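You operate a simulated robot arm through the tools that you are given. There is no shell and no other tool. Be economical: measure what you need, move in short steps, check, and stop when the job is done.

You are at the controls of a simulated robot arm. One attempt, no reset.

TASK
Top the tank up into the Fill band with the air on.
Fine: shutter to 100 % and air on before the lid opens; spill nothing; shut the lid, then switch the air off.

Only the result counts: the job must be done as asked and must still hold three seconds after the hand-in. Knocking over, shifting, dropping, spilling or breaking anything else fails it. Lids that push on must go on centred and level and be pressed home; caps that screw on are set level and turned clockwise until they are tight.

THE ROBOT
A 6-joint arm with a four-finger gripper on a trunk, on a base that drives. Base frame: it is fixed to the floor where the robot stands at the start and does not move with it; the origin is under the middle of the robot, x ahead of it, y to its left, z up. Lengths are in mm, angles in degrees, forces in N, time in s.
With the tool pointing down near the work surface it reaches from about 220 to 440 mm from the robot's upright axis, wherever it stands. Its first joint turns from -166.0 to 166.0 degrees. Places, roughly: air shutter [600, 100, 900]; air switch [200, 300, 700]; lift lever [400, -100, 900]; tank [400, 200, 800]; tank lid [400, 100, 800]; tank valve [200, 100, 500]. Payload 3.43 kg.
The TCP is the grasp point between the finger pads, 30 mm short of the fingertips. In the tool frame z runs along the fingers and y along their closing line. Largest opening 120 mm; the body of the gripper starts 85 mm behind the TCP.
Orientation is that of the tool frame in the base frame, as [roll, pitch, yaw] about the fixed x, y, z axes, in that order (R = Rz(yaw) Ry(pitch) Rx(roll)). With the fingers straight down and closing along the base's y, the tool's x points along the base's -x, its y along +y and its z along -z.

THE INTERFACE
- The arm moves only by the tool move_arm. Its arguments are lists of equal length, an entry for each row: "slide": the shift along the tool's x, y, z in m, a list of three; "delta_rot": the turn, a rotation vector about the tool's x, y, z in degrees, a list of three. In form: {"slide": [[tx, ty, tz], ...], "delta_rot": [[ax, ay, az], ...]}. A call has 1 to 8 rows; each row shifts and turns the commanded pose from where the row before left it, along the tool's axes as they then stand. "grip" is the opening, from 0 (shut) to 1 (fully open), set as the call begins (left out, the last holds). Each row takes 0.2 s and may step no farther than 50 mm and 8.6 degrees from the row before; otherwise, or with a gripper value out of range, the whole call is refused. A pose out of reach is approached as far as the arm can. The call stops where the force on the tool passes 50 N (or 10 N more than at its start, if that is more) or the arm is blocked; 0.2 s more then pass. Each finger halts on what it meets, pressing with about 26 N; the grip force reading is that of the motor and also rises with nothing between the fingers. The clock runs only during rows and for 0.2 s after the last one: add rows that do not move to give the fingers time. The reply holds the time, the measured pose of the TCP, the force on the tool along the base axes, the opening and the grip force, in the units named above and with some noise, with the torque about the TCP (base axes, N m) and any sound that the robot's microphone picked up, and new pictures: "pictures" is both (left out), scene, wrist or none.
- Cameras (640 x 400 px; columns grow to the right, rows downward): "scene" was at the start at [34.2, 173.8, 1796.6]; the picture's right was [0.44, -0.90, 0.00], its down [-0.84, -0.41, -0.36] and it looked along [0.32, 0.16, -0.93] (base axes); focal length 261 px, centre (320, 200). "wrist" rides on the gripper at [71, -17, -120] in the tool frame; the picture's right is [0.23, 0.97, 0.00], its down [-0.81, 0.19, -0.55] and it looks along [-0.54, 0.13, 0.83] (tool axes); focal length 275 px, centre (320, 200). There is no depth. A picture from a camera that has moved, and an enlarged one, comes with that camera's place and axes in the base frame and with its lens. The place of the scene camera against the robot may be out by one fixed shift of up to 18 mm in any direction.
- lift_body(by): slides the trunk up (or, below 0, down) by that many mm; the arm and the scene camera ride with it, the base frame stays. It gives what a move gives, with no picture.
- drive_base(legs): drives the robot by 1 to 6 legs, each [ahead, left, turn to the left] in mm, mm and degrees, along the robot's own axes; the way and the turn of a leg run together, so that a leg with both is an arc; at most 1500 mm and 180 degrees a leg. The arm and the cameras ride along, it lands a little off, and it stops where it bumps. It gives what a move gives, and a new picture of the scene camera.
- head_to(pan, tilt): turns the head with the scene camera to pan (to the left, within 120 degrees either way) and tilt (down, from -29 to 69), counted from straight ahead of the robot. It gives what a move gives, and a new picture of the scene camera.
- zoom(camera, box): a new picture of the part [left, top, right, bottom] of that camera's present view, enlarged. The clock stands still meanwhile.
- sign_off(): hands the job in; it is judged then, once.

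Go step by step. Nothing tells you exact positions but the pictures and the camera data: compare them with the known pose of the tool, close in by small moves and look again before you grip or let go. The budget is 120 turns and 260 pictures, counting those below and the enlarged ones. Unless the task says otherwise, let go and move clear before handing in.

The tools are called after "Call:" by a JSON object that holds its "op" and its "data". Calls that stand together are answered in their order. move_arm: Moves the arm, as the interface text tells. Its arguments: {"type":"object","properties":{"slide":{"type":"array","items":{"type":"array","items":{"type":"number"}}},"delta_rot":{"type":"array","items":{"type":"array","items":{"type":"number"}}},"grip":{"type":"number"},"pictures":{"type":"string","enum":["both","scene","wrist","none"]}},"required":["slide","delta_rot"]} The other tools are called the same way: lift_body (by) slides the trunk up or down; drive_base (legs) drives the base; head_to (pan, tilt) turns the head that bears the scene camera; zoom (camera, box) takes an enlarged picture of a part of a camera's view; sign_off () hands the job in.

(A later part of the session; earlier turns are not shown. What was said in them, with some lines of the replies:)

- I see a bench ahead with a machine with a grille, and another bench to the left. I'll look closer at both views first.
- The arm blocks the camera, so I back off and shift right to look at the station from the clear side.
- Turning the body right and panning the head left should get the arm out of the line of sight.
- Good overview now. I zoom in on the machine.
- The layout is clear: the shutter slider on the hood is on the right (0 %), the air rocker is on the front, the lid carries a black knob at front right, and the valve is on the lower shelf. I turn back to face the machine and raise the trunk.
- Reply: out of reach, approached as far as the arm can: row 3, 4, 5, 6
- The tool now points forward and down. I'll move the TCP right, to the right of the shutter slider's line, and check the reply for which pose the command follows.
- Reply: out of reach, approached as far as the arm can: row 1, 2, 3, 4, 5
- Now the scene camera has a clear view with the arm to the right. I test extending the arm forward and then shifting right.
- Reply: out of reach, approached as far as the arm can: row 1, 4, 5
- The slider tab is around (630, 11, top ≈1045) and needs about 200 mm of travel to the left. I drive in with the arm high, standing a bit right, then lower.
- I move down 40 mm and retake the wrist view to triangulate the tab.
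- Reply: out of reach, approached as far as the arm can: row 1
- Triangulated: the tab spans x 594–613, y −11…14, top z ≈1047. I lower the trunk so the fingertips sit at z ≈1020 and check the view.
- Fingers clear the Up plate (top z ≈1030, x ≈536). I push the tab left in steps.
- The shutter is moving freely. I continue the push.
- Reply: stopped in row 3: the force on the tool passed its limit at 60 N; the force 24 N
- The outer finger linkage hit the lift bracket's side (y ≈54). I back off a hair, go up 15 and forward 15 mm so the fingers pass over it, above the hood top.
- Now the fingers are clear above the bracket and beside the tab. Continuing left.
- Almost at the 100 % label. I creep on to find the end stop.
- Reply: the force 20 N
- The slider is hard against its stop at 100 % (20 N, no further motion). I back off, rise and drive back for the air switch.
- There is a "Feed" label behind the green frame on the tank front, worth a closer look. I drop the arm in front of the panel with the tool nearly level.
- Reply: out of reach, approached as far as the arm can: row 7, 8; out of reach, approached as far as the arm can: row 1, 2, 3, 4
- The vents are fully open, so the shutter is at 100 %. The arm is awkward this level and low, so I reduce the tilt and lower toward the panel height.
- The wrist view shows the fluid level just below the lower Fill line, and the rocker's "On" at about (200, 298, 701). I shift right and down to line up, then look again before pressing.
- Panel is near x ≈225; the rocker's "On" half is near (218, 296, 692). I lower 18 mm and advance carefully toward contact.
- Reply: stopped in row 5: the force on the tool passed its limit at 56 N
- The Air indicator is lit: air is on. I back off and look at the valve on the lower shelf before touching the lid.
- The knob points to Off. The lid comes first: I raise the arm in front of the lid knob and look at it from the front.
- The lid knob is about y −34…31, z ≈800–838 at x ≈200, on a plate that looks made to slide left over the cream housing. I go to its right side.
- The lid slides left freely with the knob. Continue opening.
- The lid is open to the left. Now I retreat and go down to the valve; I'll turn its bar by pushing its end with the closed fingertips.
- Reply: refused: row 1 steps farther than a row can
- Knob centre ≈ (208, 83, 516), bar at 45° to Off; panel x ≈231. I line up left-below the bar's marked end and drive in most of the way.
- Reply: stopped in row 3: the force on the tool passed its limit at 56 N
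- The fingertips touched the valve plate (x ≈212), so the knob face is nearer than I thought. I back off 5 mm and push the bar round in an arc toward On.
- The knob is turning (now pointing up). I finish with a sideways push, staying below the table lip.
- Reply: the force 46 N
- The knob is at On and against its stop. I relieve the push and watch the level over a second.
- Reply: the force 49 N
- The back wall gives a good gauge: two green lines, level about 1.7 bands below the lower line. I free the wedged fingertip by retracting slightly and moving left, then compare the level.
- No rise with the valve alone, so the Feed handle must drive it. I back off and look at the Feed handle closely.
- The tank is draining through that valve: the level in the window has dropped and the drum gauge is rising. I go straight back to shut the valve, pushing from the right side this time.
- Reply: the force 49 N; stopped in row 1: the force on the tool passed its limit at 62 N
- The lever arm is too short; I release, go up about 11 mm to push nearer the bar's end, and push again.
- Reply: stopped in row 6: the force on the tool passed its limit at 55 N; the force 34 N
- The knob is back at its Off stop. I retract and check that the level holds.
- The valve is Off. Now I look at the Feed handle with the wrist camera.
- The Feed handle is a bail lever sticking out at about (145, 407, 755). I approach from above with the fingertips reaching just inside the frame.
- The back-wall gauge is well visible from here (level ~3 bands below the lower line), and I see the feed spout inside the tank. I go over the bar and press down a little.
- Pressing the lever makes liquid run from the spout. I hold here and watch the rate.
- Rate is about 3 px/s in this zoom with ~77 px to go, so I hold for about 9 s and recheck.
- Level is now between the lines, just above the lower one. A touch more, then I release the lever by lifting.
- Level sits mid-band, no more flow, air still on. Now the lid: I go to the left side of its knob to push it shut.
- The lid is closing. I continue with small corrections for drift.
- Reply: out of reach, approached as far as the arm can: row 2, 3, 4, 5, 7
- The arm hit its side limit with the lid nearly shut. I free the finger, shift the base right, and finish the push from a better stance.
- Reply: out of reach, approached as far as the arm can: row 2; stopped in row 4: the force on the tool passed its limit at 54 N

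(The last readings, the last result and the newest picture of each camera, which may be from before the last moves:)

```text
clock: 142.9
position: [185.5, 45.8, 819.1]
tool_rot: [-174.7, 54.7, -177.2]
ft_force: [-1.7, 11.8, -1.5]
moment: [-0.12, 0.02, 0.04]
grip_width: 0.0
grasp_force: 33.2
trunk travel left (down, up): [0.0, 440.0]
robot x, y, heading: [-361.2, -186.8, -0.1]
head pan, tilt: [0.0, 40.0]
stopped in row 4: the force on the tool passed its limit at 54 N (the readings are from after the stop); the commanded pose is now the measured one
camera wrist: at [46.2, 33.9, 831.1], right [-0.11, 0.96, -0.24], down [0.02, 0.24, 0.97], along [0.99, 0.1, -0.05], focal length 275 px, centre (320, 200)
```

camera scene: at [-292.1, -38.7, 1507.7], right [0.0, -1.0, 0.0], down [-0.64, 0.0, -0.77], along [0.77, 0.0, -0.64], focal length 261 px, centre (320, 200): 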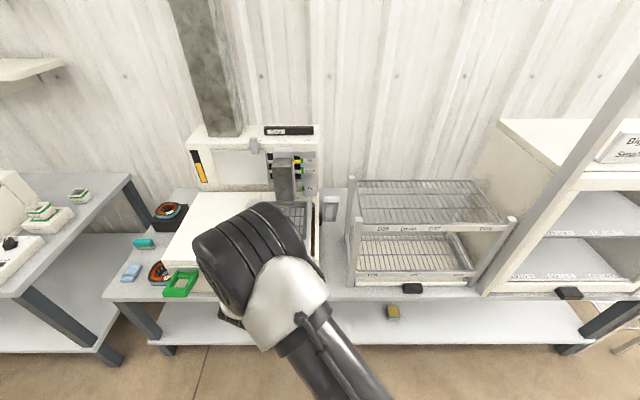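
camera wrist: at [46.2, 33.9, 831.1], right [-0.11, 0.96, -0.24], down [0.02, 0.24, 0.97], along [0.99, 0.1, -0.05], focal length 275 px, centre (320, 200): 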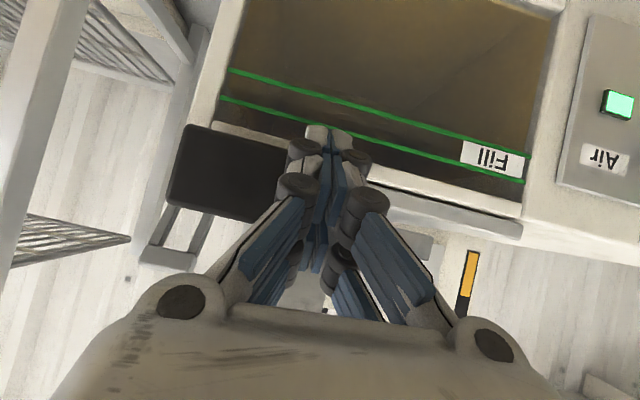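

The lid is against its closed stop. I retreat, verify, and go to the rocker's upper half to switch the air off.

Call:
{"op": "move_arm", "data": {"slide": [[0, 0.01, 0], [0, 0, 0]], "delta_rot": [[0, 0, 0], [0, 0, 0]], "pictures": "none"}}

Call:
{"op": "drive_base", "data": {"legs": [[-150, 0, 0], [0, 240, 0]]}}

Call:
{"op": "zoom", "data": {"camera": "scene", "box": [230, 170, 390, 270]}}

Call:
{"op": "zoom", "data": {"camera": "wrist", "box": [0, 40, 320, 240]}}

```text
clock: 143.5
position: [188.0, 53.3, 819.4]
tool_rot: [-174.7, 54.7, -177.6]
ft_force: [-0.3, -0.5, 0.0]
moment: [-0.02, -0.02, 0.03]
grip_width: 0.3
grasp_force: 33.7
trunk travel left (down, up): [0.0, 440.0]
robot x, y, heading: [-359.9, -188.3, 0.1]
head pan, tilt: [0.0, 40.0]
```

```text
clock: 146.3
position: [36.8, 296.9, 819.1]
tool_rot: [-174.5, 54.6, -177.5]
ft_force: [-0.7, 0.4, 0.4]
moment: [0.0, 0.01, -0.04]
grip_width: 0.0
grasp_force: 33.2
trunk travel left (down, up): [0.0, 440.0]
robot x, y, heading: [-511.7, 58.3, 0.3]
head pan, tilt: [0.0, 40.0]
camera scene: at [-442.6, 204.2, 1507.7], right [0.0, -1.0, 0.0], down [-0.64, 0.0, -0.77], along [0.77, 0.0, -0.64], focal length 261 px, centre (320, 200)
```

scene: 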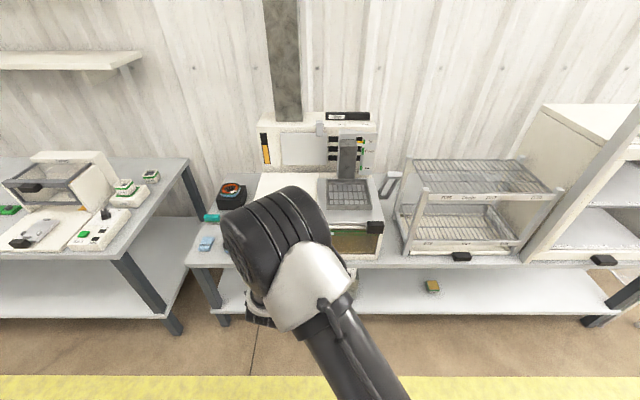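

```text
4.00 times, centred on (310, 220) of scene
camera zoom: at [-442.6, 204.2, 1507.7], right [0.0, -1.0, 0.0], down [-0.64, 0.0, -0.77], along [0.77, 0.0, -0.64], focal length 1044 px, centre (360, 120)
```

zoom: 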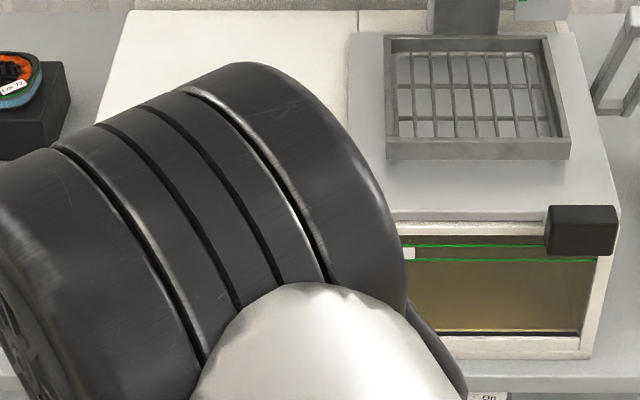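

```text
2.00 times, centred on (160, 140) of wrist
camera zoom: at [-103.4, 284.6, 830.7], right [-0.1, 0.97, -0.24], down [0.02, 0.24, 0.97], along [0.99, 0.09, -0.05], focal length 551 px, centre (640, 320)
```

zoom: 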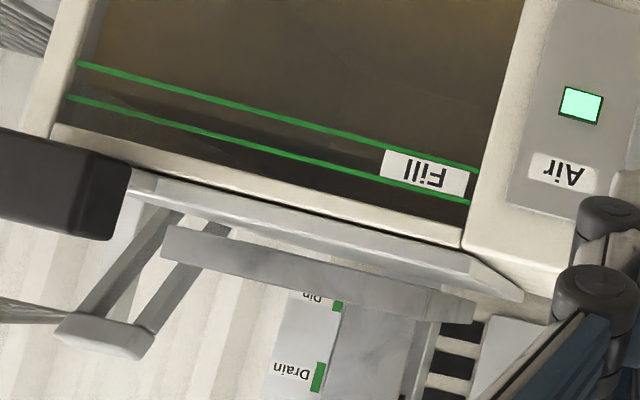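

Call:
{"op": "move_arm", "data": {"slide": [[0.0212, -0.002, 0.0151], [0.0212, 0, 0.0151], [0.0212, 0, 0.0151], [0, 0, 0]], "delta_rot": [[0, 0, 0], [0, 0, 0], [0, 0, 0], [0, 0, 0]], "pictures": "none"}}

Call:
{"op": "drive_base", "data": {"legs": [[105, 0, 0]]}}

Call:
{"op": "zoom", "data": {"camera": "wrist", "box": [180, 70, 440, 232]}}

```text
clock: 147.3
position: [37.0, 289.9, 742.6]
tool_rot: [-174.6, 54.7, -177.4]
ft_force: [0.5, 0.4, -0.4]
moment: [-0.01, 0.02, -0.01]
grip_width: 0.0
grasp_force: 33.1
trunk travel left (down, up): [0.0, 440.0]
robot x, y, heading: [-514.0, 53.5, 0.4]
head pan, tilt: [0.0, 40.0]
```

```text
clock: 148.5
position: [141.4, 289.3, 740.4]
tool_rot: [-174.5, 54.8, -177.5]
ft_force: [0.7, -1.1, 0.5]
moment: [-0.02, 0.01, 0.04]
grip_width: 0.0
grasp_force: 33.5
trunk travel left (down, up): [0.0, 440.0]
robot x, y, heading: [-405.5, 53.5, 0.0]
head pan, tilt: [0.0, 40.0]
camera scene: at [-337.3, 204.2, 1507.7], right [0.0, -1.0, 0.0], down [-0.64, 0.0, -0.77], along [0.77, 0.0, -0.64], focal length 261 px, centre (320, 200)
```

scene: 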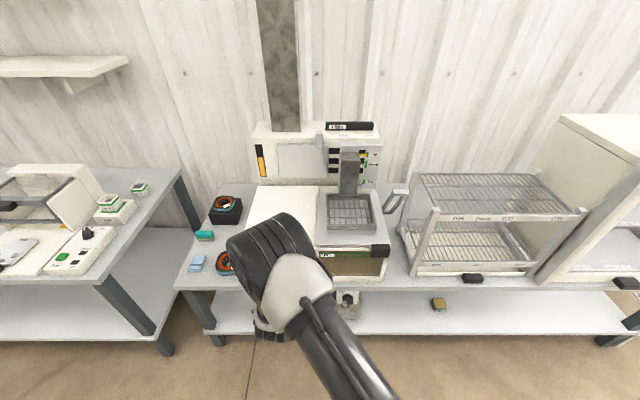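

```text
2.46 times, centred on (310, 151) of wrist
camera zoom: at [1.7, 278.7, 752.5], right [-0.1, 0.97, -0.24], down [0.02, 0.24, 0.97], along [0.99, 0.09, -0.05], focal length 678 px, centre (345, 321)
```

zoom: 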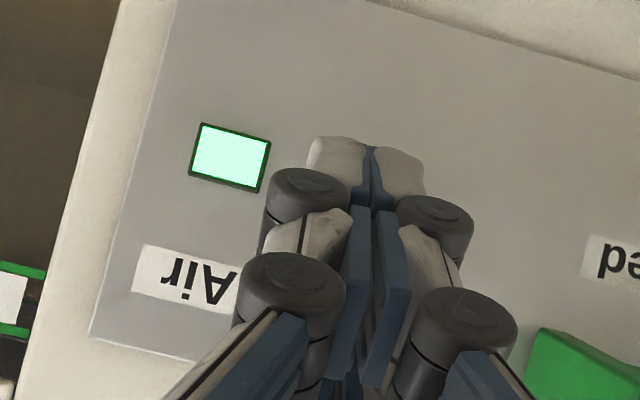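

Call:
{"op": "move_arm", "data": {"slide": [[-0.0081, 0.004, 0.0115], [-0.0081, 0, 0.0115], [-0.0029, 0, 0.0041], [-0.0029, 0, 0.0041], [-0.0029, 0, 0.0041], [-0.0029, 0, 0.0041]], "delta_rot": [[0, 0, 0], [0, 0, 0], [0, 0, 0], [0, 0, 0], [0, 0, 0], [0, 0, 0]], "pictures": "none"}}

Call:
{"op": "zoom", "data": {"camera": "wrist", "box": [180, 70, 440, 232]}}

```text
clock: 149.9
position: [187.2, 293.7, 740.2]
tool_rot: [-174.5, 54.5, -177.3]
ft_force: [-19.6, -0.2, 4.9]
moment: [0.04, -0.17, 0.11]
grip_width: 0.0
grasp_force: 33.1
trunk travel left (down, up): [0.0, 440.0]
robot x, y, heading: [-406.6, 53.6, 0.2]
head pan, tilt: [0.0, 40.0]
```

```text
2.46 times, centred on (310, 151) of wrist
camera zoom: at [46.4, 281.2, 752.2], right [-0.1, 0.96, -0.24], down [0.03, 0.25, 0.97], along [0.99, 0.09, -0.05], focal length 678 px, centre (345, 321)
```

zoom: 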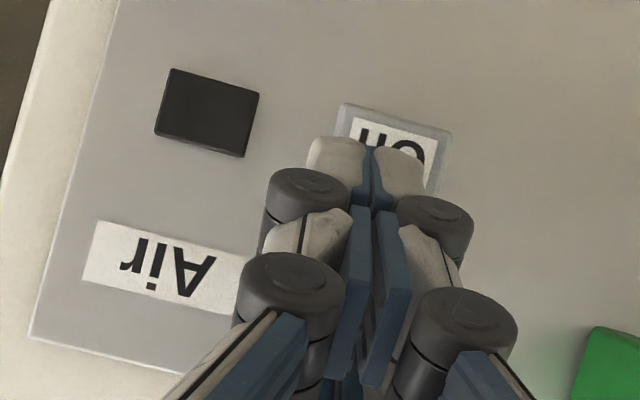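

The air is off (indicator dark). I retreat and check everything before handing in.

Call:
{"op": "drive_base", "data": {"legs": [[-200, 0, 0]]}}

Call:
{"op": "move_arm", "data": {"slide": [[0, 0.04, 0], [0, 0.04, 0], [0, 0.04, 0], [0, 0, 0]], "delta_rot": [[0, 0, 0], [0, 0, 0], [0, 0, 0], [0, 0, 0]], "pictures": "wrist"}}

Call:
{"op": "zoom", "data": {"camera": "wrist", "box": [0, 30, 280, 205]}}

Call:
{"op": "zoom", "data": {"camera": "scene", "box": [220, 170, 420, 295]}}

```text
clock: 151.5
position: [-10.4, 293.5, 741.1]
tool_rot: [-174.5, 54.7, -177.5]
ft_force: [0.6, 0.9, -0.8]
moment: [0.03, 0.01, 0.0]
grip_width: 0.1
grasp_force: 33.0
trunk travel left (down, up): [0.0, 440.0]
robot x, y, heading: [-608.4, 57.7, -0.1]
head pan, tilt: [0.0, 40.0]
camera scene: at [-538.4, 203.6, 1507.8], right [0.0, -1.0, 0.0], down [-0.64, 0.0, -0.77], along [0.77, 0.0, -0.64], focal length 261 px, centre (320, 200)
```

scene: 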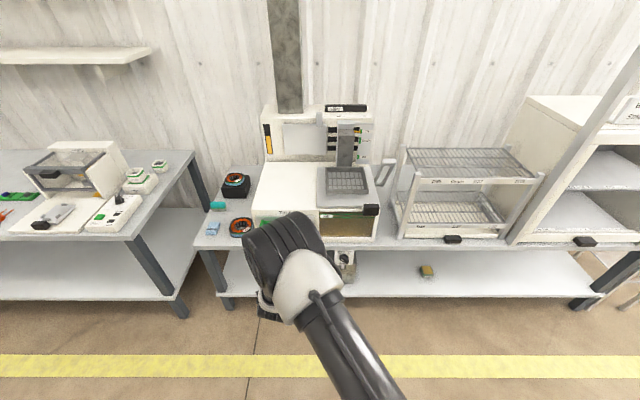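

```text
clock: 152.5
position: [-5.3, 412.0, 732.5]
tool_rot: [-174.5, 54.7, -177.3]
ft_force: [0.5, 0.5, 0.0]
moment: [-0.03, 0.01, -0.02]
grip_width: 0.0
grasp_force: 33.7
trunk travel left (down, up): [0.0, 440.0]
robot x, y, heading: [-607.7, 53.6, 0.4]
head pan, tilt: [0.0, 40.0]
camera wrist: at [-145.9, 400.5, 745.4], right [-0.1, 0.97, -0.24], down [0.02, 0.24, 0.97], along [0.99, 0.09, -0.05], focal length 275 px, centre (320, 200)
```

wrist: 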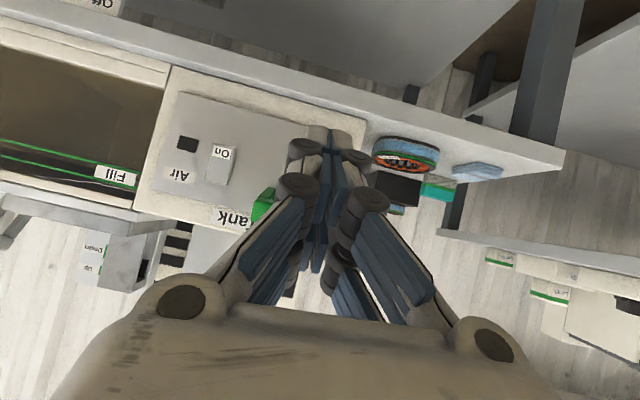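

```text
2.29 times, centred on (140, 118) of wrist
camera zoom: at [-145.9, 400.5, 745.4], right [-0.1, 0.97, -0.24], down [0.02, 0.24, 0.97], along [0.99, 0.09, -0.05], focal length 629 px, centre (731, 389)
```

zoom: 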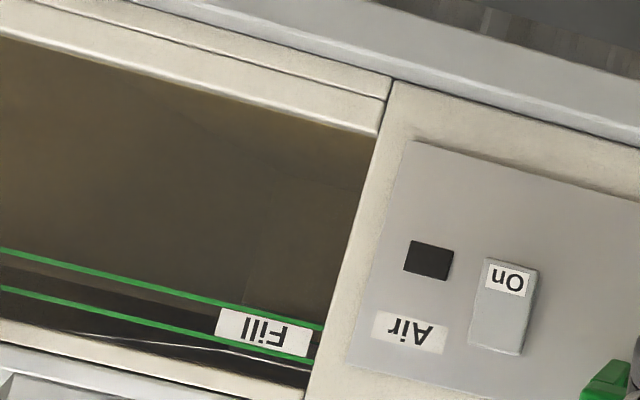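

```text
3.20 times, centred on (320, 232) of scene
camera zoom: at [-538.2, 203.9, 1507.7], right [0.0, -1.0, 0.0], down [-0.64, 0.0, -0.77], along [0.77, 0.0, -0.64], focal length 835 px, centre (320, 96)
```

zoom: 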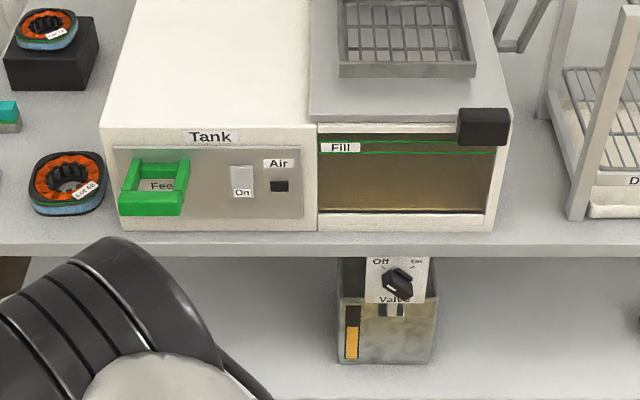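

Call:
{"op": "zoom", "data": {"camera": "wrist", "box": [0, 120, 144, 210]}}

Call:
{"op": "zoom", "data": {"camera": "scene", "box": [300, 240, 380, 290]}}

Call:
{"op": "move_arm", "data": {"slide": [[0, 0, 0], [0, 0, 0], [0, 0, 0], [0, 0, 0], [0, 0, 0], [0, 0, 0], [0, 0, 0], [0, 0, 0]], "delta_rot": [[0, 0, 0], [0, 0, 0], [0, 0, 0], [0, 0, 0], [0, 0, 0], [0, 0, 0], [0, 0, 0], [0, 0, 0]], "pictures": "none"}}

Call:
{"op": "zoom", "data": {"camera": "scene", "box": [300, 240, 380, 290]}}

Call:
{"op": "zoom", "data": {"camera": "wrist", "box": [0, 120, 144, 210]}}

```text
4.44 times, centred on (72, 165) of wrist
camera zoom: at [-145.9, 400.5, 745.4], right [-0.1, 0.97, -0.24], down [0.02, 0.24, 0.97], along [0.99, 0.09, -0.05], focal length 1224 px, centre (1422, 356)
```

zoom: 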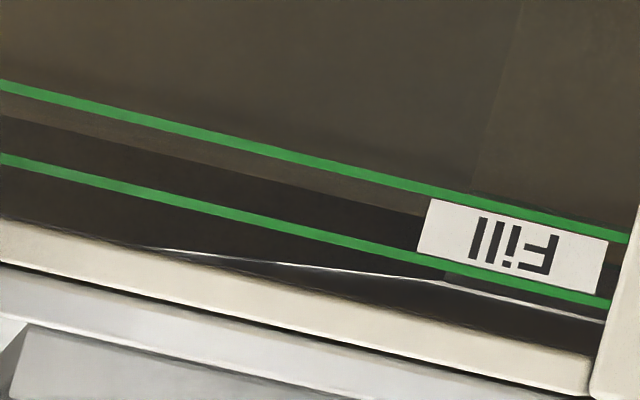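

```text
8.00 times, centred on (340, 265) of scene
camera zoom: at [-538.2, 203.9, 1507.7], right [0.0, -1.0, 0.0], down [-0.64, 0.0, -0.77], along [0.77, 0.0, -0.64], focal length 2089 px, centre (160, -320)
```

zoom: 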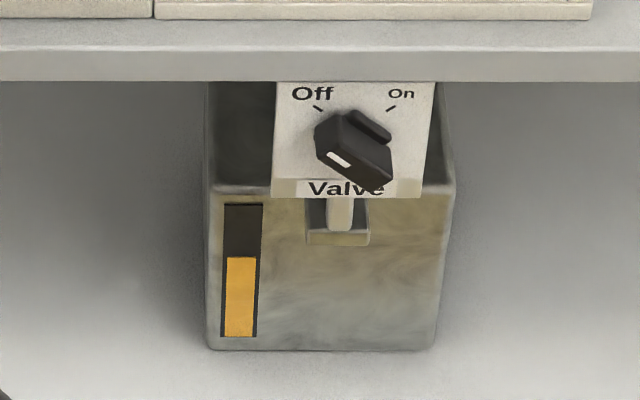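

```text
clock: 154.3
position: [-6.0, 412.4, 734.4]
tool_rot: [-174.6, 54.7, -177.5]
ft_force: [0.9, -0.9, 0.8]
moment: [0.01, -0.01, 0.01]
grip_width: 0.1
grasp_force: 33.4
trunk travel left (down, up): [0.0, 440.0]
robot x, y, heading: [-606.7, 55.5, 0.3]
head pan, tilt: [0.0, 40.0]
```

```text
8.00 times, centred on (340, 265) of scene
camera zoom: at [-538.1, 203.7, 1507.8], right [0.0, -1.0, 0.0], down [-0.64, 0.0, -0.77], along [0.77, 0.0, -0.64], focal length 2089 px, centre (160, -320)
```

zoom: 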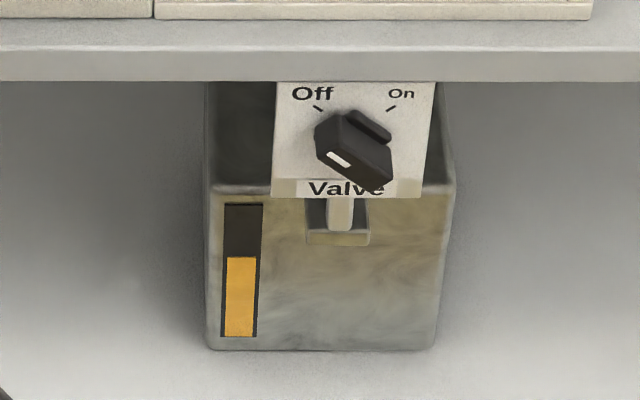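

```text
4.44 times, centred on (72, 165) of wrist
camera zoom: at [-145.8, 400.1, 745.5], right [-0.1, 0.97, -0.24], down [0.02, 0.24, 0.97], along [0.99, 0.09, -0.05], focal length 1224 px, centre (1422, 356)
```

zoom: 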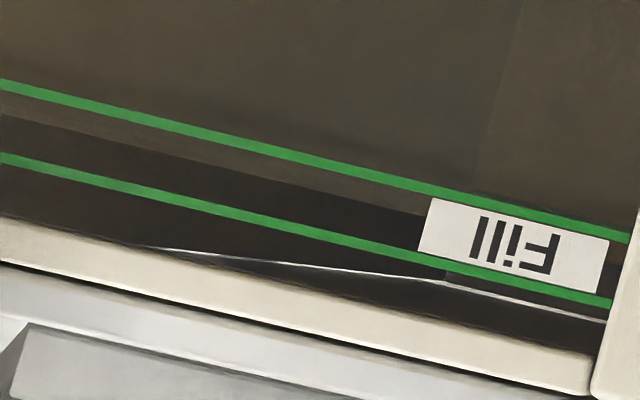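

The level sits inside the Fill band and holds steady. The lid is shut, the air is off, the valve is Off and the shutter is at 100 %, with the arm clear, so I'm handing in.

Call:
{"op": "sign_off", "data": {}}

```text
The job is handed in.
```

The tank is topped up into the Fill band and the level holds steady. The shutter was set to 100 % and the air switched on before the lid opened; the lid was then shut and the air switched off after it.

I made one mistake on the way. I took the "Valve" knob on the lower shelf for the supply and opened it, but it drains the tank into the drum there. I shut it again after about 12 seconds and refilled with the green Feed lever. Some liquid is now in the drum, which is not full. I saw no liquid outside the tank and the drum.
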